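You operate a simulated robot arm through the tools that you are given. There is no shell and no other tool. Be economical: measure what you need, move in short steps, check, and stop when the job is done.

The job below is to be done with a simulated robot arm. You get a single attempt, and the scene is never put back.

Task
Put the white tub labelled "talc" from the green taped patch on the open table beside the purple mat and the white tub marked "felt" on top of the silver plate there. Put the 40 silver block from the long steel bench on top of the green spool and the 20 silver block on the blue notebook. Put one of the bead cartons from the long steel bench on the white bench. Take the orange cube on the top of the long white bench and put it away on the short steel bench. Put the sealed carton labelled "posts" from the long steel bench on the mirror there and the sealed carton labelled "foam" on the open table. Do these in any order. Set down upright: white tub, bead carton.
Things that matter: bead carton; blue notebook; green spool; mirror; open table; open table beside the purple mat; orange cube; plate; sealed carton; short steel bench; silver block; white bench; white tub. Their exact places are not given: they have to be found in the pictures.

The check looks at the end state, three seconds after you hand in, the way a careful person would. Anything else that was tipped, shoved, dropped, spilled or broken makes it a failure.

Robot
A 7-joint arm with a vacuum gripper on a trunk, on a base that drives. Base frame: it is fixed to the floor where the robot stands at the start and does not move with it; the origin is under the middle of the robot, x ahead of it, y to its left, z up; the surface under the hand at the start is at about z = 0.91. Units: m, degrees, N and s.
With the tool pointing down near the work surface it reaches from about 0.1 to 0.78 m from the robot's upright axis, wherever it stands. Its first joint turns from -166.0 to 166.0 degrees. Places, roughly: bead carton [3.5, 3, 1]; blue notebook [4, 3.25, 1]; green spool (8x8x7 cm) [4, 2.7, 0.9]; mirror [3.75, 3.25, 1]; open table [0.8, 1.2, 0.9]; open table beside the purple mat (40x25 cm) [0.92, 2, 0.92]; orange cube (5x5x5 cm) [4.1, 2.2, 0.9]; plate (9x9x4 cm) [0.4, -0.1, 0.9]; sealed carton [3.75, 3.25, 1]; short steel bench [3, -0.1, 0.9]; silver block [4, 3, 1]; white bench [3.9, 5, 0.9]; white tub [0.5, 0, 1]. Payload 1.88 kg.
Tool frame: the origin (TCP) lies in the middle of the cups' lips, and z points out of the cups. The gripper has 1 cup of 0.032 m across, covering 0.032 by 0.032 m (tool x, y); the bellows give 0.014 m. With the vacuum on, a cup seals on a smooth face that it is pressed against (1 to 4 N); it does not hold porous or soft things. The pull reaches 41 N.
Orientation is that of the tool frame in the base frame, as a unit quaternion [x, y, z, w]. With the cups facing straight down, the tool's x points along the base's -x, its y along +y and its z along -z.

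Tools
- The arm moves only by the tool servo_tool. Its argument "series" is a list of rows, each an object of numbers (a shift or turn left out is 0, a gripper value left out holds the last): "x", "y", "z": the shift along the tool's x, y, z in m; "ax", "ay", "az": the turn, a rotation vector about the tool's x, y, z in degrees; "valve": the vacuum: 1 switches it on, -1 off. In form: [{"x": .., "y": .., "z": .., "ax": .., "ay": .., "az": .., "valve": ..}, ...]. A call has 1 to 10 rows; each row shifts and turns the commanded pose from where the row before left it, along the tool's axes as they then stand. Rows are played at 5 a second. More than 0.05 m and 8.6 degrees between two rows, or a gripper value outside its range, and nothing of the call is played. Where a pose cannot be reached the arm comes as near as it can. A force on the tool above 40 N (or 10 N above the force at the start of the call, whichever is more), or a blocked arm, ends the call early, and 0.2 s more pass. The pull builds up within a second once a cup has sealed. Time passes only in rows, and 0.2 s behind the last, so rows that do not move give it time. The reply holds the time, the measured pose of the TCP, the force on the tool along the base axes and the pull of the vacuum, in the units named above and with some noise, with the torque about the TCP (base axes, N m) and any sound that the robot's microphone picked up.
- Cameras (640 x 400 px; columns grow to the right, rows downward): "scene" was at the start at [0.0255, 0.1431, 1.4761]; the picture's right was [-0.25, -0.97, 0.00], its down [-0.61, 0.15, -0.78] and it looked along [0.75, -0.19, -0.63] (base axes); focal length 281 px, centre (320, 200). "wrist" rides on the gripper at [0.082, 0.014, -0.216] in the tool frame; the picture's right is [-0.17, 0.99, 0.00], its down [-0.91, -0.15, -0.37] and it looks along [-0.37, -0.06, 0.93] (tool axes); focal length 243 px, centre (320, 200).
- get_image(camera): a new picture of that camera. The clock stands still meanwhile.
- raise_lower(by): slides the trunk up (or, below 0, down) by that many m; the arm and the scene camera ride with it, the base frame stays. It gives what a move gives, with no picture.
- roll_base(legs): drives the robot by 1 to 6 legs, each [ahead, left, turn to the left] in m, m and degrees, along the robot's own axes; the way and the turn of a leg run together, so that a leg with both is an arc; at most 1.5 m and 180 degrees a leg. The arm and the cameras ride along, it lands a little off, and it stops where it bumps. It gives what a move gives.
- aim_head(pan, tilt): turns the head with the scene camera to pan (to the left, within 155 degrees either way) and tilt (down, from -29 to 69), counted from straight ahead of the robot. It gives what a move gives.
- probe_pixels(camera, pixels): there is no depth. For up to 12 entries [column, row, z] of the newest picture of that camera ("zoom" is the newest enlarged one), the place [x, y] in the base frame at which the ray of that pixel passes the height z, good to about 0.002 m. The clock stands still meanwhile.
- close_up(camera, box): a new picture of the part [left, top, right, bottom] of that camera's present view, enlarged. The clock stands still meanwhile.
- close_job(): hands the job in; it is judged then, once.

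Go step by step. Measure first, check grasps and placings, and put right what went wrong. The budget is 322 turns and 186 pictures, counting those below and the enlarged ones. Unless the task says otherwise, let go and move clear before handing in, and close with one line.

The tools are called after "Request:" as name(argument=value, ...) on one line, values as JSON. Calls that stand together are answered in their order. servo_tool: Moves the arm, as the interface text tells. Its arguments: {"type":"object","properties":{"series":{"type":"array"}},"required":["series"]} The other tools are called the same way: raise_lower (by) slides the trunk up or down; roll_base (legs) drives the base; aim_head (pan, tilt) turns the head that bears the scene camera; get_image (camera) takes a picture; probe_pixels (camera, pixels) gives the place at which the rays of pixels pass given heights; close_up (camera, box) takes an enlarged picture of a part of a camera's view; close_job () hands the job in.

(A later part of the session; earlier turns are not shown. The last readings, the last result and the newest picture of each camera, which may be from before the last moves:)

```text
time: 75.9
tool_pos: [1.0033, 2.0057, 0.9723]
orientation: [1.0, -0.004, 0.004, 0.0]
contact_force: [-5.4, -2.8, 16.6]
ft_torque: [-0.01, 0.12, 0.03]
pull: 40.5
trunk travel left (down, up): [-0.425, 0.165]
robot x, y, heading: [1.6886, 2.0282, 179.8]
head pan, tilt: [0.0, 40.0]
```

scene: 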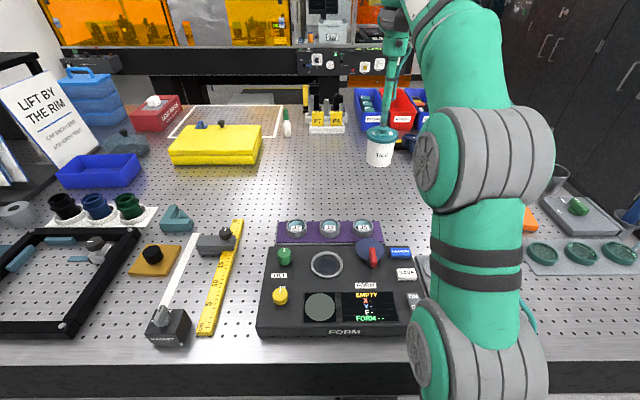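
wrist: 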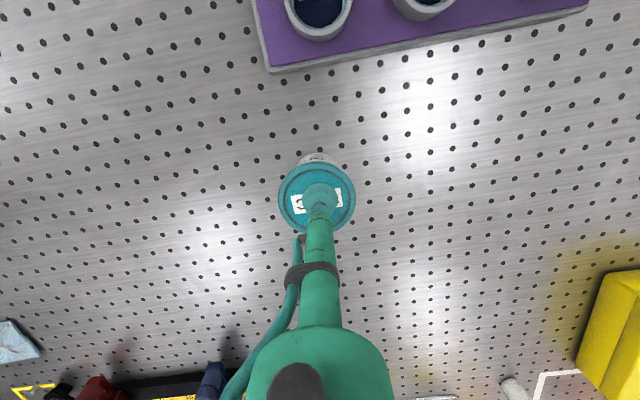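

Request:
servo_tool(series=[{"z": -0.01}, {"z": -0.02}, {}])

```text
time: 76.7
tool_pos: [1.0031, 2.0066, 1.0028]
orientation: [1.0, -0.004, 0.003, 0.0]
contact_force: [-0.5, -0.4, -1.3]
ft_torque: [-0.02, 0.01, -0.01]
pull: 40.8
trunk travel left (down, up): [-0.425, 0.165]
robot x, y, heading: [1.6917, 2.0297, 179.4]
head pan, tilt: [0.0, 40.0]
```

Request:
servo_tool(series=[{"x": -0.03}, {}])

```text
time: 77.3
tool_pos: [0.972, 2.0071, 1.0019]
orientation: [1.0, -0.004, 0.003, 0.0]
contact_force: [0.5, 1.1, -1.1]
ft_torque: [-0.01, -0.05, -0.01]
pull: 40.5
trunk travel left (down, up): [-0.425, 0.165]
robot x, y, heading: [1.6906, 2.0317, 179.7]
head pan, tilt: [0.0, 40.0]
```

Now at x=0.972 the arm still reaches. Lower to contact.

Request:
servo_tool(series=[{"z": 0.012}, {"z": 0.004}, {"z": 0.003}, {}])

```text
time: 78.3
tool_pos: [0.974, 2.0065, 0.984]
orientation: [1.0, -0.003, 0.002, -0.001]
contact_force: [0.5, -0.4, -1.3]
ft_torque: [-0.02, 0.02, 0.01]
pull: 41.4
trunk travel left (down, up): [-0.425, 0.165]
robot x, y, heading: [1.6912, 2.0333, 179.6]
head pan, tilt: [0.0, 40.0]
```

Request:
servo_tool(series=[{"z": 0.002}, {}])

Request:
close_up(camera="scene", box=[320, 90, 440, 180])

```text
time: 78.9
tool_pos: [0.9742, 2.0067, 0.9813]
orientation: [1.0, -0.003, 0.004, 0.0]
contact_force: [-0.4, -1.0, -1.2]
ft_torque: [-0.01, -0.01, -0.02]
pull: 40.7
trunk travel left (down, up): [-0.425, 0.165]
robot x, y, heading: [1.6901, 2.031, 179.6]
head pan, tilt: [0.0, 40.0]
```

```text
4.44 times, centred on (380, 135) of scene
```

zoom: 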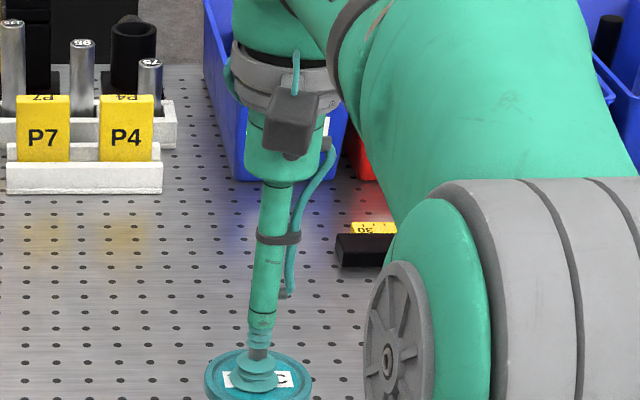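

Request:
servo_tool(series=[{"z": 0.002}, {"z": 0.002}, {}])

```text
time: 79.7
tool_pos: [0.9727, 2.0083, 0.9779]
orientation: [1.0, -0.004, 0.003, 0.0]
contact_force: [0.1, 0.6, -1.8]
ft_torque: [-0.01, -0.02, 0.0]
pull: 40.2
trunk travel left (down, up): [-0.425, 0.165]
robot x, y, heading: [1.6885, 2.0319, 179.5]
head pan, tilt: [0.0, 40.0]
```

Request:
servo_tool(series=[{"z": 0.002}, {"z": 0.002}, {}])

Request:
get_image(camera="wrist")

```text
time: 80.5
tool_pos: [0.9733, 2.0067, 0.9748]
orientation: [1.0, -0.003, 0.0, -0.001]
contact_force: [-2.3, 0.4, 10.9]
ft_torque: [-0.02, -0.06, 0.0]
pull: 40.7
trunk travel left (down, up): [-0.425, 0.165]
robot x, y, heading: [1.6898, 2.0314, 179.4]
head pan, tilt: [0.0, 40.0]
```

```text
151 pictures are left
```

wrist: 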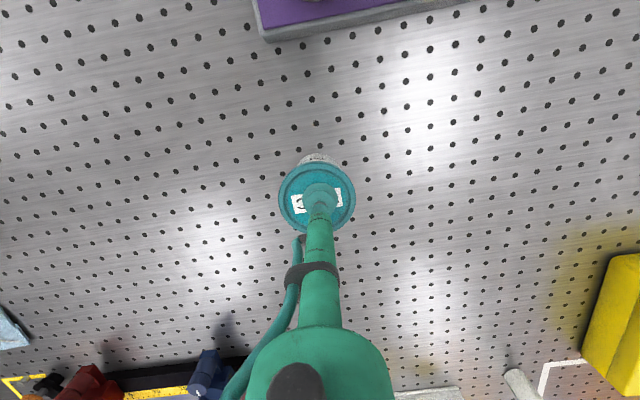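

Contact at z 0.975 with 11 N. Release and retreat up.

Request:
servo_tool(series=[{"valve": -1}, {}, {}, {}, {"z": -0.01}, {"z": -0.03}, {"z": -0.04}, {"z": -0.04}, {}])

Request:
get_image(camera="wrist")

```text
time: 82.5
tool_pos: [0.9734, 2.007, 1.0955]
orientation: [1.0, -0.003, 0.001, 0.001]
contact_force: [-0.1, 0.0, 0.5]
ft_torque: [-0.01, 0.0, 0.01]
pull: 0.0
trunk travel left (down, up): [-0.425, 0.165]
robot x, y, heading: [1.6914, 2.0294, 179.5]
head pan, tilt: [0.0, 40.0]
```

```text
150 pictures are left
```

wrist: 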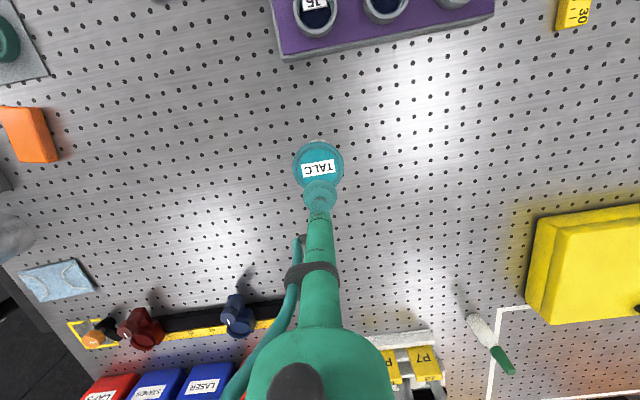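

TALC stands upright on open table beside the mat. Retract the arm and back away, then look at the long steel bench (toward x≈4, y≈3).

Request:
servo_tool(series=[{"z": -0.04}, {"x": 0.04, "z": -0.025}, {"x": 0.045, "z": -0.01}, {"x": 0.045}, {"x": 0.045}, {"x": 0.045}, {"x": 0.045}, {"x": 0.045}, {"x": 0.045}, {}])

Request:
roll_base(legs=[[-0.6, 0, 0], [0, 0, 178]])

Request:
aim_head(pan=30, tilt=22)

Request:
get_image(camera="scene")

```text
time: 84.7
tool_pos: [1.3443, 2.0061, 1.16]
orientation: [1.0, -0.004, 0.002, 0.0]
contact_force: [0.3, -0.9, 0.9]
ft_torque: [-0.04, 0.04, -0.03]
pull: 0.0
out of reach, approached as far as the arm can: row 1
trunk travel left (down, up): [-0.425, 0.165]
robot x, y, heading: [1.6914, 2.0307, 179.6]
head pan, tilt: [0.0, 40.0]
```

```text
time: 95.4
tool_pos: [2.638, 2.04, 1.159]
orientation: [0.018, 1.0, 0.0, -0.002]
contact_force: [-0.2, 0.0, 0.5]
ft_torque: [-0.03, 0.01, -0.01]
pull: 0.0
trunk travel left (down, up): [-0.425, 0.165]
robot x, y, heading: [2.2904, 2.0269, -1.8]
head pan, tilt: [0.0, 40.0]
```

```text
time: 96.4
tool_pos: [2.6373, 2.0399, 1.1582]
orientation: [0.019, 1.0, 0.0, -0.002]
contact_force: [-0.1, -0.2, 0.4]
ft_torque: [-0.01, -0.02, 0.04]
pull: 0.1
trunk travel left (down, up): [-0.425, 0.165]
robot x, y, heading: [2.2903, 2.0255, -2.1]
head pan, tilt: [30.0, 22.0]
```

```text
149 pictures are left
```

scene: 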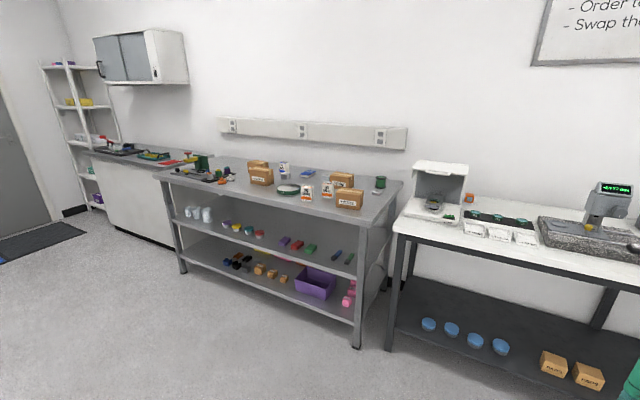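

Request:
close_up(camera="scene", box=[150, 130, 430, 240])

Request:
close_up(camera="scene", box=[400, 140, 560, 260])

Request:
probe_pixels(camera="scene", pixels=[[365, 226, 0.9], [158, 177, 0.9], [355, 348, 0], [182, 275, 0], [395, 225, 0.9], [387, 350, 0], [470, 198, 0.9], [425, 160, 0.9], [320, 285, 0.3]])

```text
2.29 times, centred on (290, 185) of scene
```

zoom: 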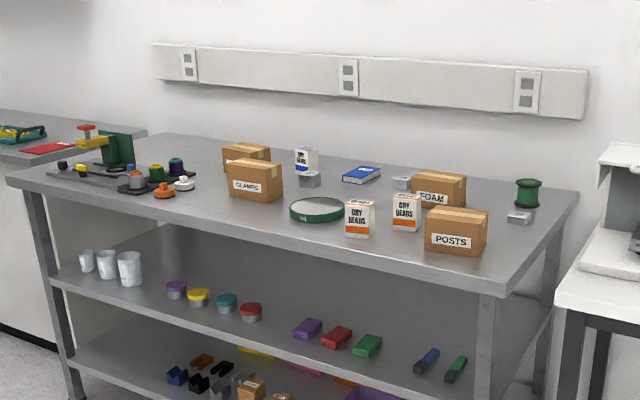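

```text
3.33 times, centred on (480, 200) of scene
```

zoom: 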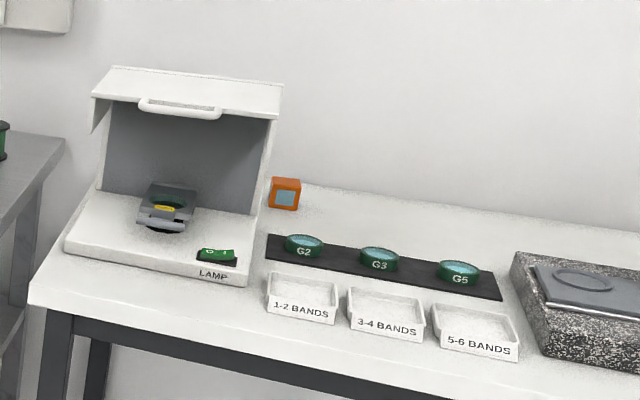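

```text
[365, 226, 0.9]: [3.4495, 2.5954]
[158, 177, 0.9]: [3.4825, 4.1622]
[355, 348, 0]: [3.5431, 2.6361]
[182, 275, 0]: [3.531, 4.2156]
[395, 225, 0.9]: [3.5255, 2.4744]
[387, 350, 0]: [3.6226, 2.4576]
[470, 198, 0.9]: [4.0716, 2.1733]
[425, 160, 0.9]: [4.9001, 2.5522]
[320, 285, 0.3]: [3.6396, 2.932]
```

Bench x≥3.45, y 2.6–4.16: cartons, bead cartons, blocks, round mirror (318,208 zoom), blue notebook, green spool. Drive to face it.

Request:
roll_base(legs=[[0, 0, 2], [0, 1.0, 0], [0.6, 0, 0]])

Request:
aim_head(pan=0, tilt=35)

Request:
get_image(camera="scene")

Request:
get_image(camera="wrist")

```text
time: 104.9
tool_pos: [3.2226, 3.0668, 1.1581]
orientation: [0.003, 1.0, 0.0, -0.001]
contact_force: [0.5, 0.6, -0.3]
ft_torque: [0.0, -0.04, 0.03]
pull: 0.1
trunk travel left (down, up): [-0.425, 0.165]
robot x, y, heading: [2.8747, 3.04, -0.3]
head pan, tilt: [30.0, 22.0]
```

```text
time: 105.9
tool_pos: [3.2232, 3.0672, 1.1598]
orientation: [0.003, 1.0, 0.0, -0.002]
contact_force: [0.1, -0.4, 0.8]
ft_torque: [-0.01, 0.01, 0.01]
pull: 0.0
trunk travel left (down, up): [-0.425, 0.165]
robot x, y, heading: [2.8733, 3.044, -0.3]
head pan, tilt: [0.0, 35.0]
```

```text
146 pictures are left
```

scene: 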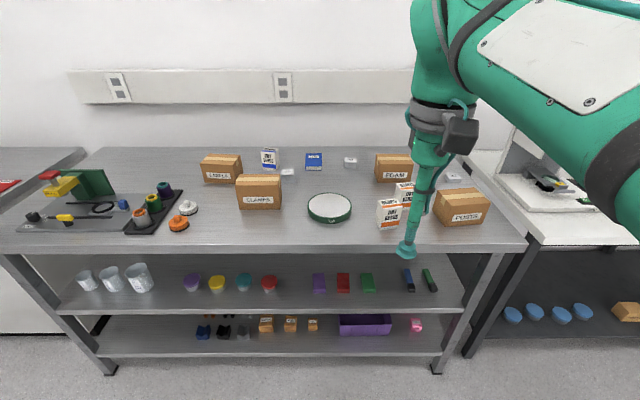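

```text
145 pictures are left
```

wrist: 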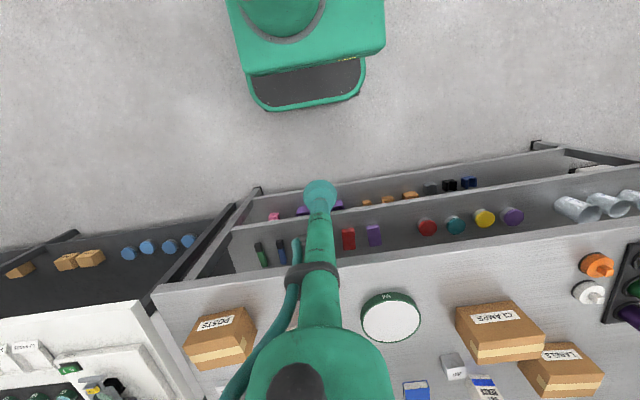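

Drive 0.28 closer and photograph from the wrist over the bench.

Request:
servo_tool(series=[{"z": -0.04}, {"z": -0.03}, {}])

Request:
roll_base(legs=[[0.28, 0, 0.3]])

Request:
aim_head(pan=-5, tilt=42)

Request:
get_image(camera="scene")

Request:
get_image(camera="wrist")

```text
time: 106.7
tool_pos: [3.223, 3.0684, 1.2308]
orientation: [0.003, 1.0, 0.0, -0.001]
contact_force: [-0.1, 1.1, -0.1]
ft_torque: [0.0, 0.03, -0.01]
pull: 0.2
trunk travel left (down, up): [-0.425, 0.165]
robot x, y, heading: [2.8773, 3.0423, -0.1]
head pan, tilt: [0.0, 35.0]
```

```text
time: 108.6
tool_pos: [3.4991, 3.068, 1.2312]
orientation: [0.0, 1.0, 0.0, -0.003]
contact_force: [0.2, 0.3, 0.4]
ft_torque: [0.01, 0.02, -0.03]
pull: 0.1
trunk travel left (down, up): [-0.425, 0.165]
robot x, y, heading: [3.1494, 3.0417, 0.1]
head pan, tilt: [0.0, 35.0]
```

```text
time: 109.3
tool_pos: [3.4997, 3.0681, 1.2309]
orientation: [0.001, 1.0, 0.001, -0.002]
contact_force: [-0.3, 0.1, 0.3]
ft_torque: [-0.02, -0.02, 0.02]
pull: 0.0
trunk travel left (down, up): [-0.425, 0.165]
robot x, y, heading: [3.1489, 3.0432, -0.1]
head pan, tilt: [-5.0, 42.0]
```

```text
144 pictures are left
```

scene: 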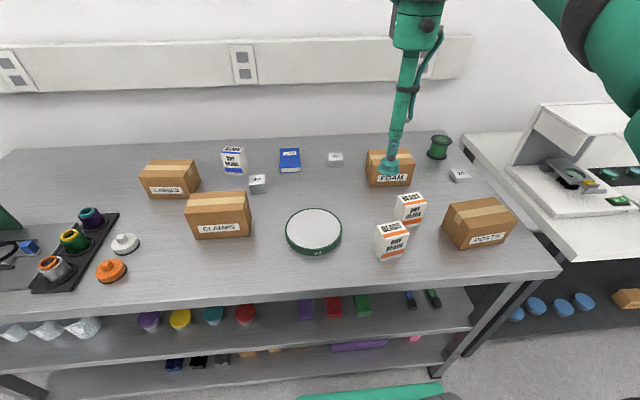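

```text
143 pictures are left
```

wrist: 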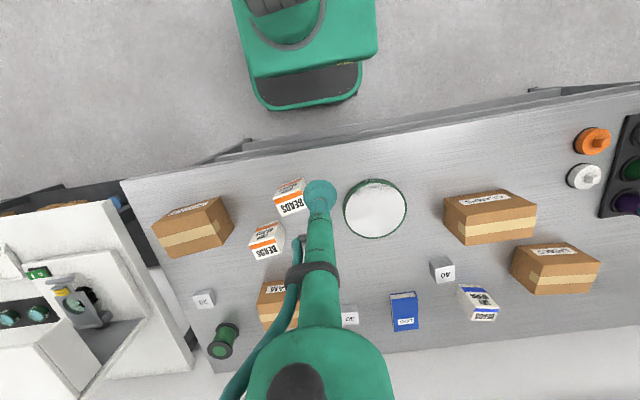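

Request:
close_up(camera="scene", box=[200, 120, 360, 220])

Request:
close_up(camera="scene", box=[360, 120, 520, 260])

Request:
close_up(camera="wrist", box=[140, 170, 340, 370])

Request:
close_up(camera="wrist", box=[330, 230, 530, 350])

```text
4.00 times, centred on (280, 170) of scene
```

zoom: 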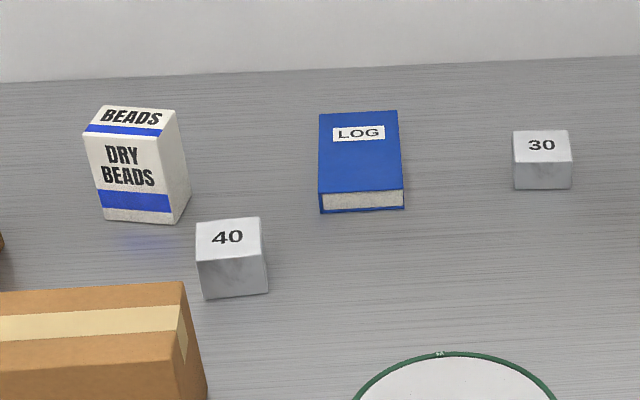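

```text
2.86 times, centred on (440, 190) of scene
```

zoom: 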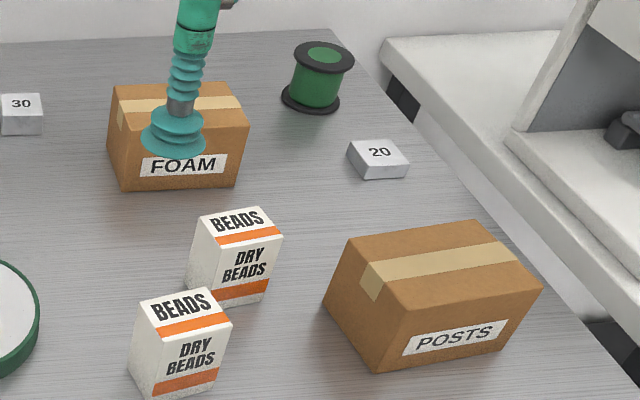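

```text
2.00 times, centred on (240, 270) of wrist
```

zoom: 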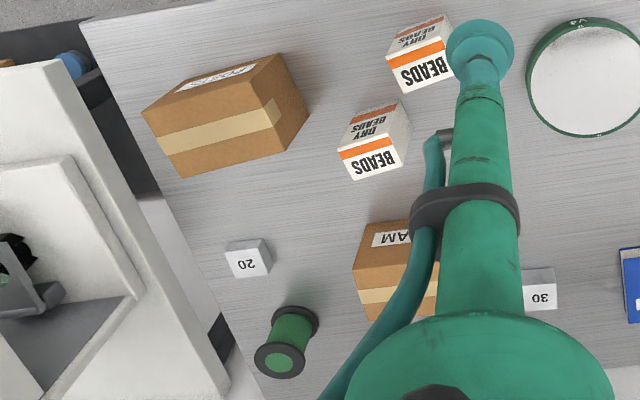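

```text
3.20 times, centred on (430, 290) of wrist
```

zoom: 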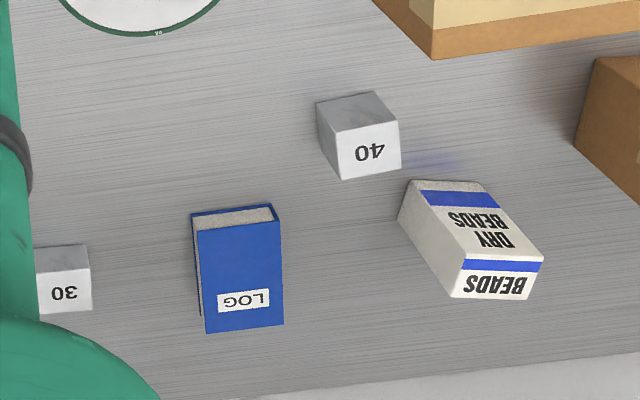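

All labels are readable: 40 block (257,183), 20 block (460,175), 30 block, LOG notebook, spool, FOAM, POSTS, bead cartons. Measure tops in both cameras.

Request:
probe_pixels(camera="wrist", pixels=[[445, 276, 0.94], [445, 276, 0.95], [203, 299, 0.92], [203, 299, 0.93], [404, 312, 0.92], [404, 312, 0.93], [220, 350, 0.97], [224, 340, 0.91], [375, 208, 0.92], [196, 228, 1.0], [290, 195, 1.0], [265, 240, 1.0]])

Request:
probe_pixels(camera="scene", pixels=[[257, 179, 0.94], [257, 179, 0.95], [459, 173, 0.92], [459, 173, 0.93], [290, 158, 0.92], [290, 158, 0.93], [442, 138, 0.97], [314, 230, 0.92], [314, 230, 0.94], [479, 218, 1.0], [479, 218, 0.98], [395, 230, 1.0]])

```text
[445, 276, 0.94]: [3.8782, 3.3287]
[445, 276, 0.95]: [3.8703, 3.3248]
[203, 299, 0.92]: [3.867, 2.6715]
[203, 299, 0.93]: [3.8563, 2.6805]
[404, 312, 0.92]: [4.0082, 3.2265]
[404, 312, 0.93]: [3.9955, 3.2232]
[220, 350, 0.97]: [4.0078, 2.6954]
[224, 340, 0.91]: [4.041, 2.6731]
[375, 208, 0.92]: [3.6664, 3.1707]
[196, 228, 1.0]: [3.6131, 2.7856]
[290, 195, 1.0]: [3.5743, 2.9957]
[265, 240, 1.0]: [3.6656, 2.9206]
```

```text
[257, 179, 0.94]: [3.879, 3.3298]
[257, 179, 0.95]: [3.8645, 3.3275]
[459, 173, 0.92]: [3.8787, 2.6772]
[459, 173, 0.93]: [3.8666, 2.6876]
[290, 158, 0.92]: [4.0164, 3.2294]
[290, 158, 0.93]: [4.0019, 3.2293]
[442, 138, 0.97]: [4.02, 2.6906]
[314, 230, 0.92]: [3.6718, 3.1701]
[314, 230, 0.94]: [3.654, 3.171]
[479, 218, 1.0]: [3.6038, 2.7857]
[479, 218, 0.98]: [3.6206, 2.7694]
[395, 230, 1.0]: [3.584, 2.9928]
```

Tops agree: 40 block (3.8785,3.329,z≈0.94), 20 block (3.866,2.677), notebook (4.0,3.227), spool (4.01,2.692). Move the base closer and left, and raise the trunk for reach.

Request:
raise_lower(by=0.1)

Request:
roll_base(legs=[[0, 0.22, 0], [0.04, 0, 0]])

Request:
get_image(camera="wrist")

```text
time: 110.6
tool_pos: [3.4998, 3.0692, 1.3315]
orientation: [0.0, 1.0, 0.0, -0.002]
contact_force: [0.2, -0.1, -0.3]
ft_torque: [-0.01, -0.01, -0.01]
pull: 0.1
trunk travel left (down, up): [-0.525, 0.065]
robot x, y, heading: [3.147, 3.042, -0.0]
head pan, tilt: [-5.0, 42.0]
```

```text
time: 112.8
tool_pos: [3.5407, 3.2874, 1.3299]
orientation: [0.0, 1.0, -0.001, -0.002]
contact_force: [0.3, 1.1, -0.3]
ft_torque: [0.0, 0.02, -0.01]
pull: 0.1
trunk travel left (down, up): [-0.525, 0.065]
robot x, y, heading: [3.1911, 3.2556, 0.3]
head pan, tilt: [-5.0, 42.0]
```

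```text
138 pictures are left
```

wrist: 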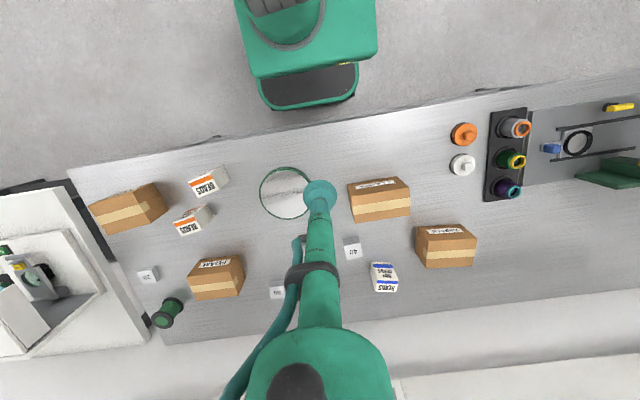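

Move toward the 40 block, descending diagonally.

Request:
servo_tool(series=[{"x": -0.035, "z": 0.03, "y": 0.014}, {"x": -0.035, "z": 0.03, "y": 0.014}, {"x": -0.035, "z": 0.03, "y": 0.0136}, {"x": -0.035, "z": 0.03}, {"x": -0.035, "z": 0.03}, {"x": -0.04, "z": 0.02}, {"x": -0.045}, {"x": -0.045}, {"x": -0.033}, {}])

Request:
get_image(camera="wrist")

```text
time: 115.0
tool_pos: [3.8758, 3.3287, 1.16]
orientation: [0.0, 1.0, 0.0, -0.002]
contact_force: [-0.4, -0.3, -0.1]
ft_torque: [-0.02, 0.0, -0.01]
pull: 0.0
trunk travel left (down, up): [-0.525, 0.065]
robot x, y, heading: [3.1894, 3.2598, -0.1]
head pan, tilt: [-5.0, 42.0]
```

```text
137 pictures are left
```

wrist: 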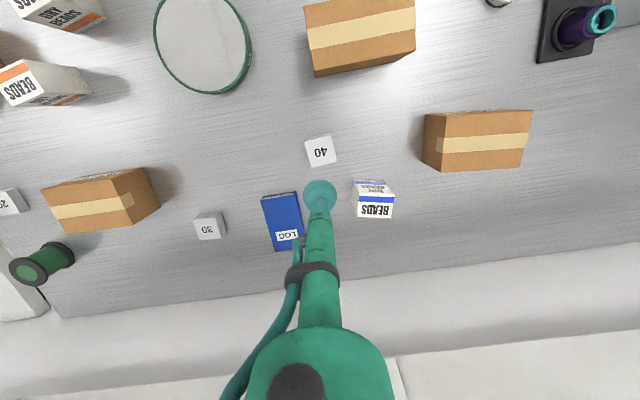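

Request:
probe_pixels(camera="wrist", pixels=[[320, 150, 0.94], [304, 141, 0.94], [331, 134, 0.94], [337, 163, 0.94], [310, 168, 0.94], [262, 199, 0.93], [296, 191, 0.93], [305, 247, 0.93], [275, 252, 0.93], [55, 253, 0.97], [28, 272, 0.97], [20, 200, 0.925]])

Request:
close_up(camera="wrist", box=[240, 110, 400, 260])

```text
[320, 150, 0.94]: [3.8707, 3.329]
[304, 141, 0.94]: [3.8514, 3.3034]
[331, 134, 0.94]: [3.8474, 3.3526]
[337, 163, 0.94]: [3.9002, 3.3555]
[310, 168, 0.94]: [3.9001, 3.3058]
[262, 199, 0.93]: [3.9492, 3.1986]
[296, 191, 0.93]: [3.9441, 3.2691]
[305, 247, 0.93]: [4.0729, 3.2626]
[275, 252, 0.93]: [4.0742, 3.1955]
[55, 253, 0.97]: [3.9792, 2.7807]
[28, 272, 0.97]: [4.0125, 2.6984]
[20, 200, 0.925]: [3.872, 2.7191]
```

```text
2.67 times, centred on (320, 185) of wrist
```

zoom: 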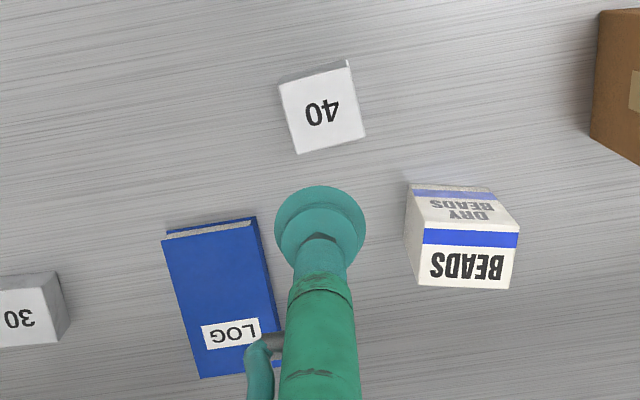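

Block centre ≈(3.874,3.329). Descend with vacuum on.

Request:
servo_tool(series=[{"x": 0.002, "z": 0.045}, {"z": 0.045}, {"z": 0.045}, {"z": 0.04}, {}, {"z": 0.015, "valve": 1}, {"z": 0.006}, {"z": 0.005}, {}])

```text
time: 117.0
tool_pos: [3.8744, 3.3288, 0.9565]
orientation: [0.0, 1.0, 0.0, -0.002]
contact_force: [-0.4, 0.0, -0.2]
ft_torque: [-0.01, -0.01, -0.03]
pull: 0.0
trunk travel left (down, up): [-0.525, 0.065]
robot x, y, heading: [3.1927, 3.2655, -0.1]
head pan, tilt: [-5.0, 42.0]
```

Request:
servo_tool(series=[{"z": 0.005}, {"z": 0.004}, {"z": 0.003}, {}, {}])

```text
time: 118.2
tool_pos: [3.8746, 3.3287, 0.9441]
orientation: [0.0, 1.0, 0.0, -0.003]
contact_force: [-0.7, -0.1, 0.4]
ft_torque: [-0.01, 0.0, 0.0]
pull: 0.1
trunk travel left (down, up): [-0.525, 0.065]
robot x, y, heading: [3.1903, 3.2588, 0.1]
head pan, tilt: [-5.0, 42.0]
```

Request:
servo_tool(series=[{"z": 0.003}, {"z": 0.003}, {}, {}])

Request:
close_up(camera="wrist", box=[240, 110, 400, 260])

```text
time: 119.2
tool_pos: [3.874, 3.3292, 0.9405]
orientation: [0.0, 1.0, 0.0, -0.002]
contact_force: [-0.7, -1.4, 1.9]
ft_torque: [0.06, -0.12, -0.06]
pull: 40.5
trunk travel left (down, up): [-0.525, 0.065]
robot x, y, heading: [3.1908, 3.2578, 0.1]
head pan, tilt: [-5.0, 42.0]
```

```text
2.67 times, centred on (320, 185) of wrist
```

zoom: 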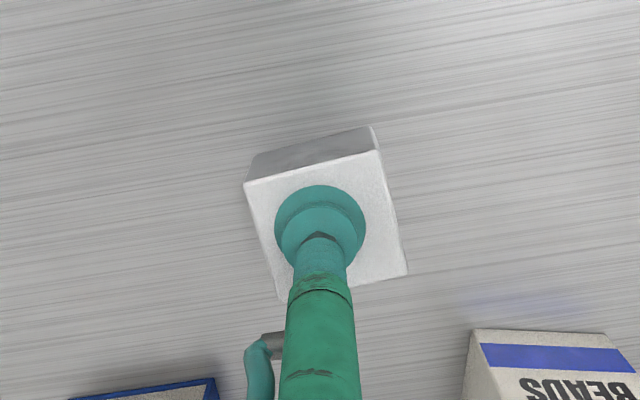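

Sealed on the 40 block, top 0.9405. Lift to ~1.14 and check weight.

Request:
servo_tool(series=[{"z": -0.01}, {"z": -0.04}, {"z": -0.045}, {"z": -0.045}, {"z": -0.045}, {"z": -0.02}, {}, {}])

Request:
roll_base(legs=[[0, -0.55, 0]])

Request:
get_image(camera="wrist")

Request:
aim_head(pan=0, tilt=35)

Request:
get_image(camera="scene")

```text
time: 121.0
tool_pos: [3.8749, 3.3266, 1.1446]
orientation: [0.0, 1.0, -0.001, -0.003]
contact_force: [-0.2, 0.9, -3.1]
ft_torque: [-0.05, 0.02, 0.02]
pull: 40.0
trunk travel left (down, up): [-0.525, 0.065]
robot x, y, heading: [3.1924, 3.2584, 0.0]
head pan, tilt: [-5.0, 42.0]
```

```text
time: 124.2
tool_pos: [3.8745, 2.7729, 1.1437]
orientation: [0.001, 1.0, 0.0, -0.003]
contact_force: [-0.6, -0.5, -2.0]
ft_torque: [-0.04, -0.01, 0.01]
pull: 40.5
trunk travel left (down, up): [-0.525, 0.065]
robot x, y, heading: [3.1892, 2.7081, -0.2]
head pan, tilt: [-5.0, 42.0]
```

```text
134 pictures are left
```

wrist: 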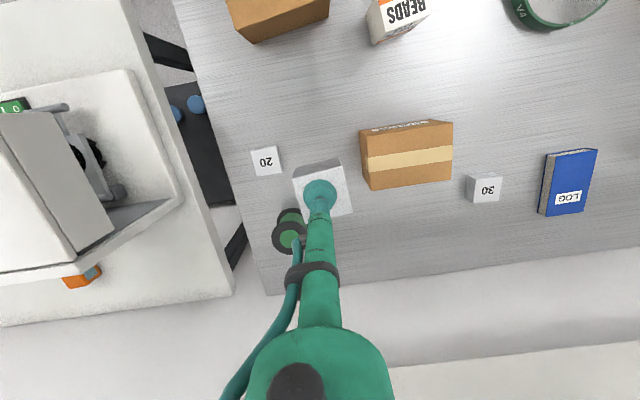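

```text
time: 124.9
tool_pos: [3.8743, 2.7719, 1.1442]
orientation: [0.002, 1.0, 0.001, -0.003]
contact_force: [0.7, 0.1, -3.0]
ft_torque: [-0.04, -0.03, 0.0]
pull: 40.5
trunk travel left (down, up): [-0.525, 0.065]
robot x, y, heading: [3.1877, 2.7045, -0.0]
head pan, tilt: [0.0, 35.0]
```

```text
133 pictures are left
```

scene: 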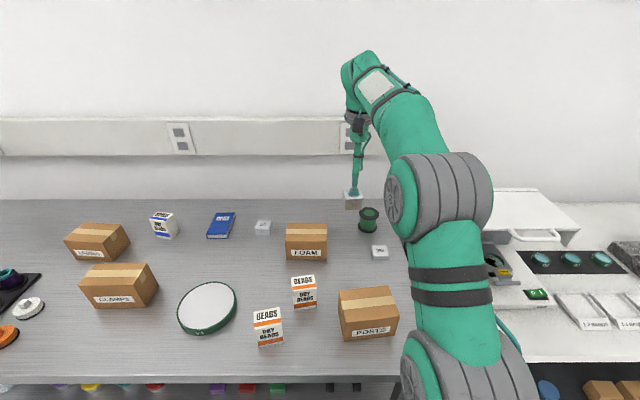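

Request:
close_up(camera="scene", box=[330, 180, 410, 260])

Request:
close_up(camera="wrist", box=[240, 130, 370, 270])

Request:
probe_pixels(camera="scene", pixels=[[369, 212, 0.97], [369, 228, 0.9], [358, 213, 0.97], [380, 213, 0.97]])

Request:
probe_pixels(camera="wrist", pixels=[[289, 235, 0.97], [271, 235, 0.97], [307, 235, 0.97], [289, 252, 0.97], [266, 160, 0.92], [252, 150, 0.92], [276, 147, 0.92], [282, 172, 0.92], [256, 176, 0.92]])

```text
5.00 times, centred on (370, 220) of scene
```

zoom: 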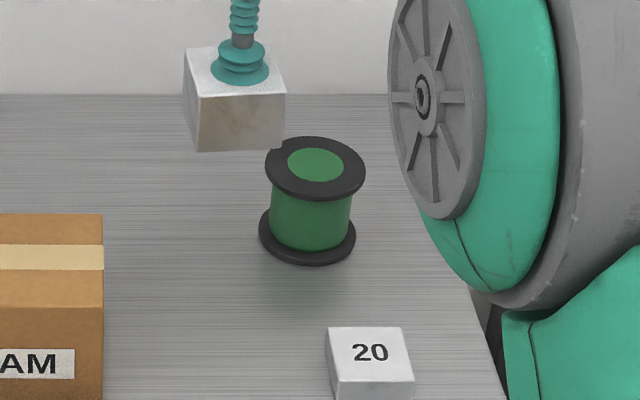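

```text
2.86 times, centred on (305, 200) of wrist
```

zoom: 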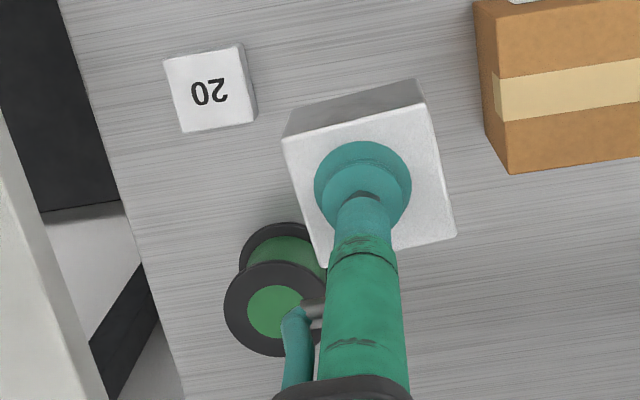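

```text
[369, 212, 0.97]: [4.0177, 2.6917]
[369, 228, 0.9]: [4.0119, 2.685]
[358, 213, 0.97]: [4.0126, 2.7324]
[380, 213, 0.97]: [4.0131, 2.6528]
```

```text
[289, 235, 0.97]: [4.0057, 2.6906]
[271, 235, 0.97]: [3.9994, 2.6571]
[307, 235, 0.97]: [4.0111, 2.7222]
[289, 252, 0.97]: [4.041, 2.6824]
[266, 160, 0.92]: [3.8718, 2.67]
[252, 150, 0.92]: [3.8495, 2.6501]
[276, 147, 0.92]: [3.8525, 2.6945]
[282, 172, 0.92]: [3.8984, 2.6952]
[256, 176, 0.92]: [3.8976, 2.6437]
```

Spool centre ≈(4.011,2.691), top 0.97. Nudge the base closer and try the reach.

Request:
roll_base(legs=[[0.03, 0, 0]])

Request:
servo_tool(series=[{"y": -0.04, "z": 0.02}, {"y": -0.042, "z": 0.02}, {"x": -0.03}, {"x": -0.03}, {"x": -0.03}, {"x": -0.03}, {}])

```text
time: 125.7
tool_pos: [3.9031, 2.7718, 1.1433]
orientation: [0.001, 1.0, 0.0, -0.003]
contact_force: [-0.2, 0.6, -2.3]
ft_torque: [-0.01, 0.02, 0.02]
pull: 40.7
trunk travel left (down, up): [-0.525, 0.065]
robot x, y, heading: [3.221, 2.7072, 0.0]
head pan, tilt: [0.0, 35.0]
```

```text
time: 127.3
tool_pos: [3.9926, 2.6891, 1.0987]
orientation: [0.002, 1.0, 0.0, -0.004]
contact_force: [1.7, 1.1, -3.6]
ft_torque: [-0.01, 0.09, 0.03]
pull: 40.6
out of reach, approached as far as the arm can: row 6
trunk travel left (down, up): [-0.525, 0.065]
robot x, y, heading: [3.2149, 2.7072, 0.2]
head pan, tilt: [0.0, 35.0]
```

Request:
roll_base(legs=[[0.02, 0, 0]])

Request:
close_up(camera="scene", box=[320, 170, 420, 260])

Request:
get_image(camera="wrist")

```text
time: 128.1
tool_pos: [4.0119, 2.6881, 1.0995]
orientation: [0.001, 1.0, -0.001, -0.003]
contact_force: [-0.5, 0.5, -2.6]
ft_torque: [-0.03, 0.02, -0.01]
pull: 40.5
trunk travel left (down, up): [-0.525, 0.065]
robot x, y, heading: [3.2338, 2.7025, -0.1]
head pan, tilt: [0.0, 35.0]
```

```text
4.44 times, centred on (370, 215) of scene
```

zoom: 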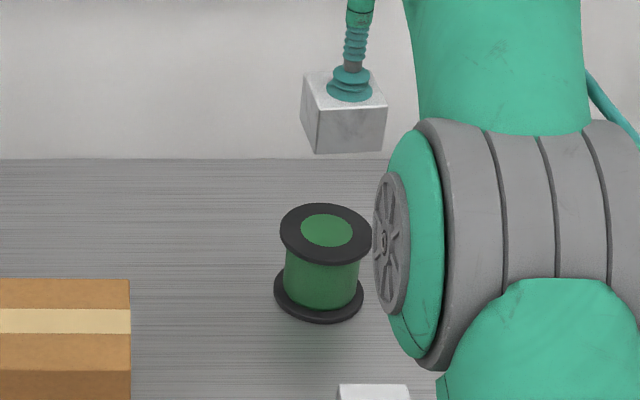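

```text
129 pictures are left
```

wrist: 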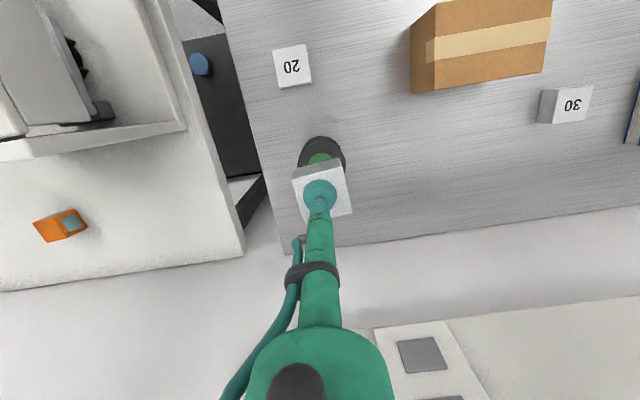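

Request:
probe_pixels(camera="zoom", pixels=[[327, 232, 0.97], [280, 232, 0.97], [373, 235, 0.97], [327, 265, 0.97], [327, 203, 0.97]])

Request:
servo_tool(series=[{"z": 0.03}, {"z": 0.03}, {"z": 0.01}, {}])

Request:
close_up(camera="scene", box=[320, 170, 420, 260])

Request:
close_up(camera="wrist", box=[240, 110, 400, 260])

```text
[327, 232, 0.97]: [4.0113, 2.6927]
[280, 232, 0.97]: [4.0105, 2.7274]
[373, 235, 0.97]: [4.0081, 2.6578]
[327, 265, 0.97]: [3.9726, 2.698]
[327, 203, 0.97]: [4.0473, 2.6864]
```

```text
time: 129.1
tool_pos: [4.0107, 2.6896, 1.0304]
orientation: [0.001, 1.0, 0.0, -0.003]
contact_force: [-0.7, -0.9, -2.0]
ft_torque: [0.01, 0.02, 0.0]
pull: 41.2
trunk travel left (down, up): [-0.525, 0.065]
robot x, y, heading: [3.2413, 2.7074, -0.1]
head pan, tilt: [0.0, 35.0]
```

```text
4.44 times, centred on (370, 215) of scene
```

zoom: 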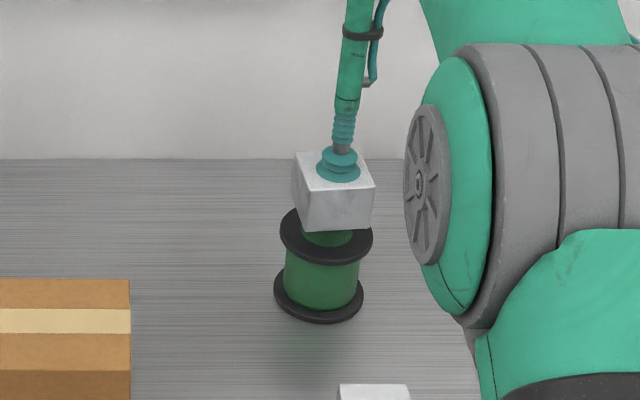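

```text
2.67 times, centred on (320, 185) of wrist
```

zoom: 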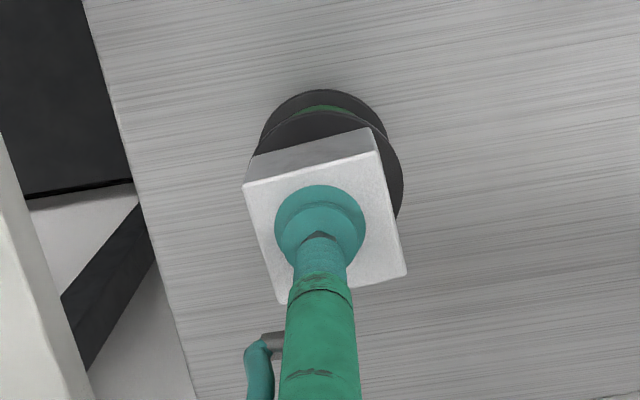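

Aligned. Lower to contact (expected ≈1.010).

Request:
servo_tool(series=[{"z": 0.01, "y": 0.002}, {"z": 0.004}, {"z": 0.003}, {"z": 0.002}, {"z": 0.002}, {}])

```text
time: 130.5
tool_pos: [4.0106, 2.6903, 1.0081]
orientation: [0.001, 1.0, 0.0, -0.003]
contact_force: [-0.4, -0.2, -1.6]
ft_torque: [-0.02, 0.02, -0.02]
pull: 41.0
trunk travel left (down, up): [-0.525, 0.065]
robot x, y, heading: [3.2414, 2.7061, -0.2]
head pan, tilt: [0.0, 35.0]
```

Request:
servo_tool(series=[{"z": 0.002}, {"z": 0.002}, {}])

```text
time: 131.3
tool_pos: [4.0102, 2.6901, 1.0064]
orientation: [0.001, 1.0, 0.001, -0.002]
contact_force: [-1.8, -0.2, 6.1]
ft_torque: [0.03, -0.16, -0.05]
pull: 40.9
trunk travel left (down, up): [-0.525, 0.065]
robot x, y, heading: [3.2422, 2.7042, 0.0]
head pan, tilt: [0.0, 35.0]
```

Contact (6 N) on the spool. Release and lift.

Request:
servo_tool(series=[{"valve": -1}, {}, {}, {}, {"z": -0.01}, {"z": -0.03}, {"z": -0.03}, {}])

Request:
close_up(camera="scene", box=[320, 170, 420, 260])

Request:
get_image(camera="wrist")

```text
time: 133.1
tool_pos: [4.0117, 2.6917, 1.0737]
orientation: [0.001, 1.0, 0.0, -0.004]
contact_force: [0.3, -0.5, 0.3]
ft_torque: [-0.03, 0.0, -0.03]
pull: 0.0
trunk travel left (down, up): [-0.525, 0.065]
robot x, y, heading: [3.2363, 2.7065, -0.1]
head pan, tilt: [0.0, 35.0]
```

```text
4.44 times, centred on (370, 215) of scene
```

zoom: 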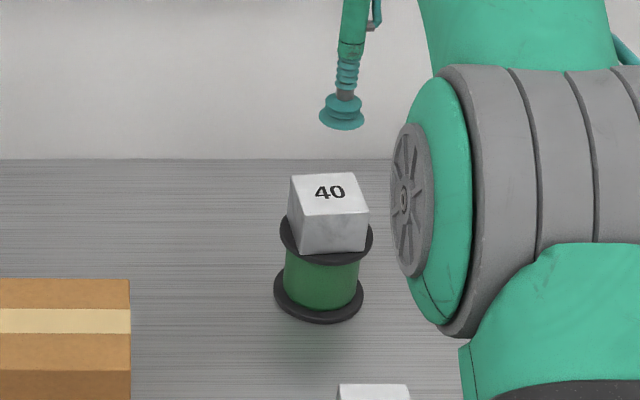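

```text
125 pictures are left
```

wrist: 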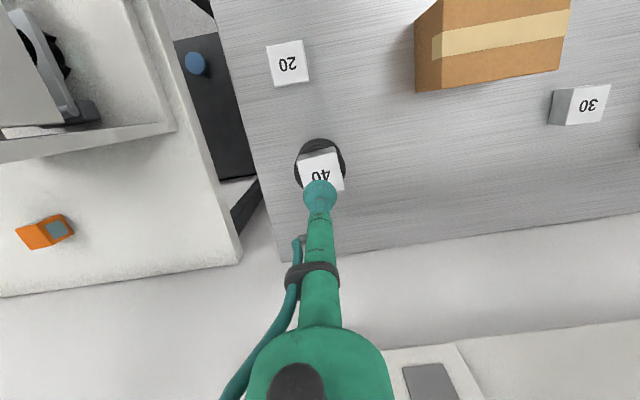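

40 block stands on the spool. Now probe the 20 block again and move over it.

Request:
probe_pixels(camera="wrist", pixels=[[288, 63, 0.92], [266, 46, 0.92], [302, 40, 0.92], [310, 80, 0.92], [274, 87, 0.92], [38, 233, 0.95], [60, 229, 0.95]])

Request:
servo_tool(series=[{"x": 0.04, "z": -0.02}, {"x": 0.045}, {"x": 0.045, "y": -0.02}, {"x": 0.006}, {}])

Request:
close_up(camera="wrist", box=[240, 110, 400, 260])

```text
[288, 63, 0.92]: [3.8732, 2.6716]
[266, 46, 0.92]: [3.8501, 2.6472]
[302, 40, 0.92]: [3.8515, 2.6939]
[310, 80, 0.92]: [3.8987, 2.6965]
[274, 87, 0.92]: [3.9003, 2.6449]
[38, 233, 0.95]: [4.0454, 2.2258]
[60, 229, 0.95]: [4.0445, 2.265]
```

```text
time: 134.3
tool_pos: [3.876, 2.6699, 1.0947]
orientation: [0.0, 1.0, 0.0, -0.003]
contact_force: [1.2, 0.6, 0.5]
ft_torque: [0.02, -0.03, -0.01]
pull: 0.0
trunk travel left (down, up): [-0.525, 0.065]
robot x, y, heading: [3.2386, 2.7026, -0.1]
head pan, tilt: [0.0, 35.0]
```

```text
2.67 times, centred on (320, 185) of wrist
```

zoom: 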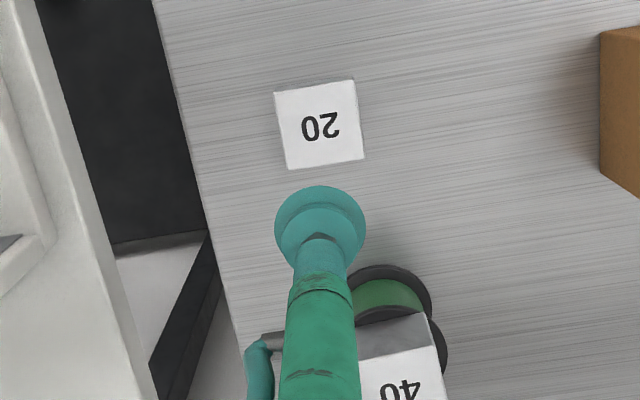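

Request:
servo_tool(series=[{"z": 0.045}, {"z": 0.045}, {"z": 0.045}, {"z": 0.02}, {"z": 0.008, "valve": 1}, {"z": 0.004}, {}, {}])

```text
time: 136.1
tool_pos: [3.8756, 2.6714, 0.9284]
orientation: [0.001, 1.0, 0.0, -0.004]
contact_force: [0.2, 0.0, 0.1]
ft_torque: [0.02, -0.03, 0.02]
pull: 0.1
trunk travel left (down, up): [-0.525, 0.065]
robot x, y, heading: [3.2382, 2.7036, 0.1]
head pan, tilt: [0.0, 35.0]
```

Request:
servo_tool(series=[{"z": 0.004}, {"z": 0.003}, {"z": 0.002}, {"z": 0.002}, {}, {}])

```text
time: 137.5
tool_pos: [3.8738, 2.6712, 0.9201]
orientation: [0.001, 1.0, 0.0, -0.002]
contact_force: [0.9, 4.1, 10.8]
ft_torque: [0.0, -0.1, 0.02]
pull: 40.8
trunk travel left (down, up): [-0.525, 0.065]
robot x, y, heading: [3.242, 2.7029, 0.0]
head pan, tilt: [0.0, 35.0]
```

Sealed on the 20 block. Lift and drive left 0.52.

Request:
servo_tool(series=[{"z": -0.01}, {"z": -0.04}, {"z": -0.045}, {"z": -0.045}, {"z": -0.045}, {"z": -0.02}, {}])

Request:
roll_base(legs=[[0, 0.52, 0]])

Request:
get_image(camera="wrist")

Request:
get_image(camera="scene")

```text
time: 139.1
tool_pos: [3.8748, 2.6699, 1.1229]
orientation: [0.001, 1.0, 0.0, -0.004]
contact_force: [0.1, 1.1, -2.0]
ft_torque: [0.04, -0.01, 0.01]
pull: 40.3
trunk travel left (down, up): [-0.525, 0.065]
robot x, y, heading: [3.2375, 2.7062, -0.3]
head pan, tilt: [0.0, 35.0]
```

```text
time: 142.1
tool_pos: [3.8763, 3.193, 1.122]
orientation: [0.002, 1.0, 0.0, -0.003]
contact_force: [0.5, 0.1, -2.0]
ft_torque: [0.0, 0.0, -0.01]
pull: 40.7
trunk travel left (down, up): [-0.525, 0.065]
robot x, y, heading: [3.2416, 3.2248, -0.2]
head pan, tilt: [0.0, 35.0]
```

```text
123 pictures are left
```

wrist: 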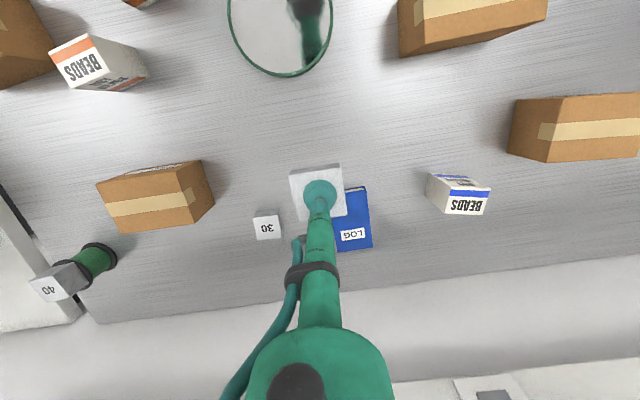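

```text
122 pictures are left
```

scene: 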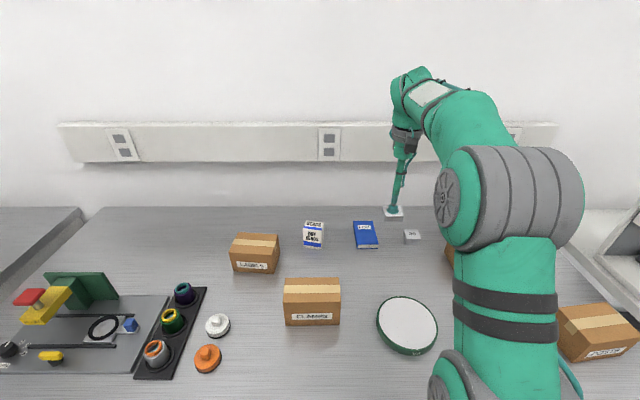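

Request:
close_up(camera="scene", box=[330, 200, 430, 260])

Request:
probe_pixels(camera="wrist", pixels=[[365, 188, 0.92], [372, 246, 0.92], [338, 251, 0.92], [365, 188, 0.93], [372, 246, 0.93], [338, 251, 0.93]])

```text
6.40 times, centred on (380, 230) of scene
```

zoom: 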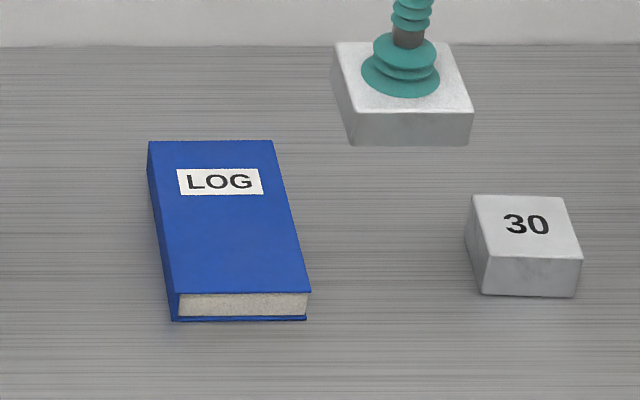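

```text
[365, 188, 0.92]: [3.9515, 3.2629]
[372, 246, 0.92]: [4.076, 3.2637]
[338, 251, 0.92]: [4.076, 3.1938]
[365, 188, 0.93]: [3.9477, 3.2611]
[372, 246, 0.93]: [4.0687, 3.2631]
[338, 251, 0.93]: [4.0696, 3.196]
```

Notebook spans x 3.95–4.07, y 3.195–3.263. Move the block over (4.0,3.229) and lower.

Request:
servo_tool(series=[{"x": -0.03, "y": 0.018, "z": 0.01}, {"x": -0.03, "y": 0.018, "z": 0.01}, {"x": -0.03, "z": 0.01}, {"x": -0.033, "z": 0.01}, {"z": 0.04}, {"z": 0.04}, {"z": 0.02}, {}])

Request:
close_up(camera="scene", box=[330, 200, 430, 260])

Request:
close_up(camera="wrist", box=[240, 110, 400, 260])

```text
time: 143.9
tool_pos: [3.9992, 3.2281, 0.9811]
orientation: [0.002, 1.0, 0.0, -0.003]
contact_force: [0.1, 0.0, -0.9]
ft_torque: [0.04, 0.0, -0.02]
pull: 41.2
trunk travel left (down, up): [-0.525, 0.065]
robot x, y, heading: [3.2446, 3.2279, -0.2]
head pan, tilt: [0.0, 35.0]
```

```text
6.40 times, centred on (380, 230) of scene
```

zoom: 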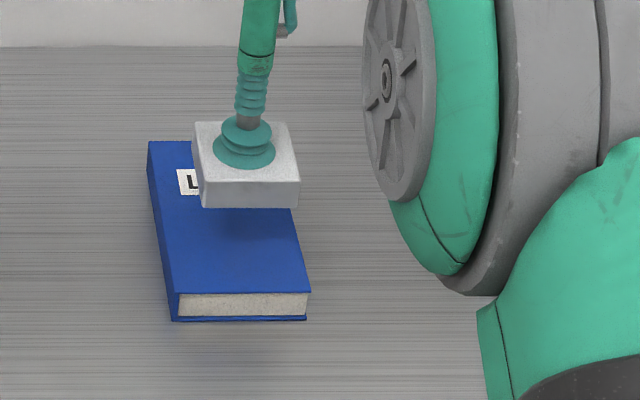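

```text
2.67 times, centred on (320, 185) of wrist
```

zoom: 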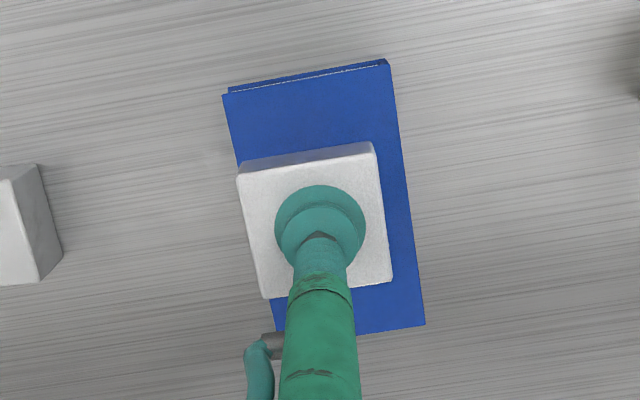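

Shift 6 mm left (+y) and lower to contact.

Request:
servo_tool(series=[{"y": 0.006, "z": 0.02}, {"z": 0.008}, {"z": 0.004}, {"z": 0.003}, {}])

```text
time: 145.1
tool_pos: [3.9988, 3.2348, 0.9467]
orientation: [0.002, 1.0, 0.0, -0.004]
contact_force: [0.6, 0.5, -0.8]
ft_torque: [0.01, -0.02, 0.03]
pull: 40.6
trunk travel left (down, up): [-0.525, 0.065]
robot x, y, heading: [3.2393, 3.23, 0.0]
head pan, tilt: [0.0, 35.0]
```

Request:
servo_tool(series=[{"z": 0.002}, {"z": 0.002}, {"z": 0.002}, {}])

```text
time: 146.1
tool_pos: [3.9989, 3.2346, 0.9413]
orientation: [0.002, 1.0, 0.0, -0.002]
contact_force: [-0.3, -1.0, 6.8]
ft_torque: [-0.02, -0.09, -0.02]
pull: 40.4
trunk travel left (down, up): [-0.525, 0.065]
robot x, y, heading: [3.2397, 3.2282, -0.1]
head pan, tilt: [0.0, 35.0]
```

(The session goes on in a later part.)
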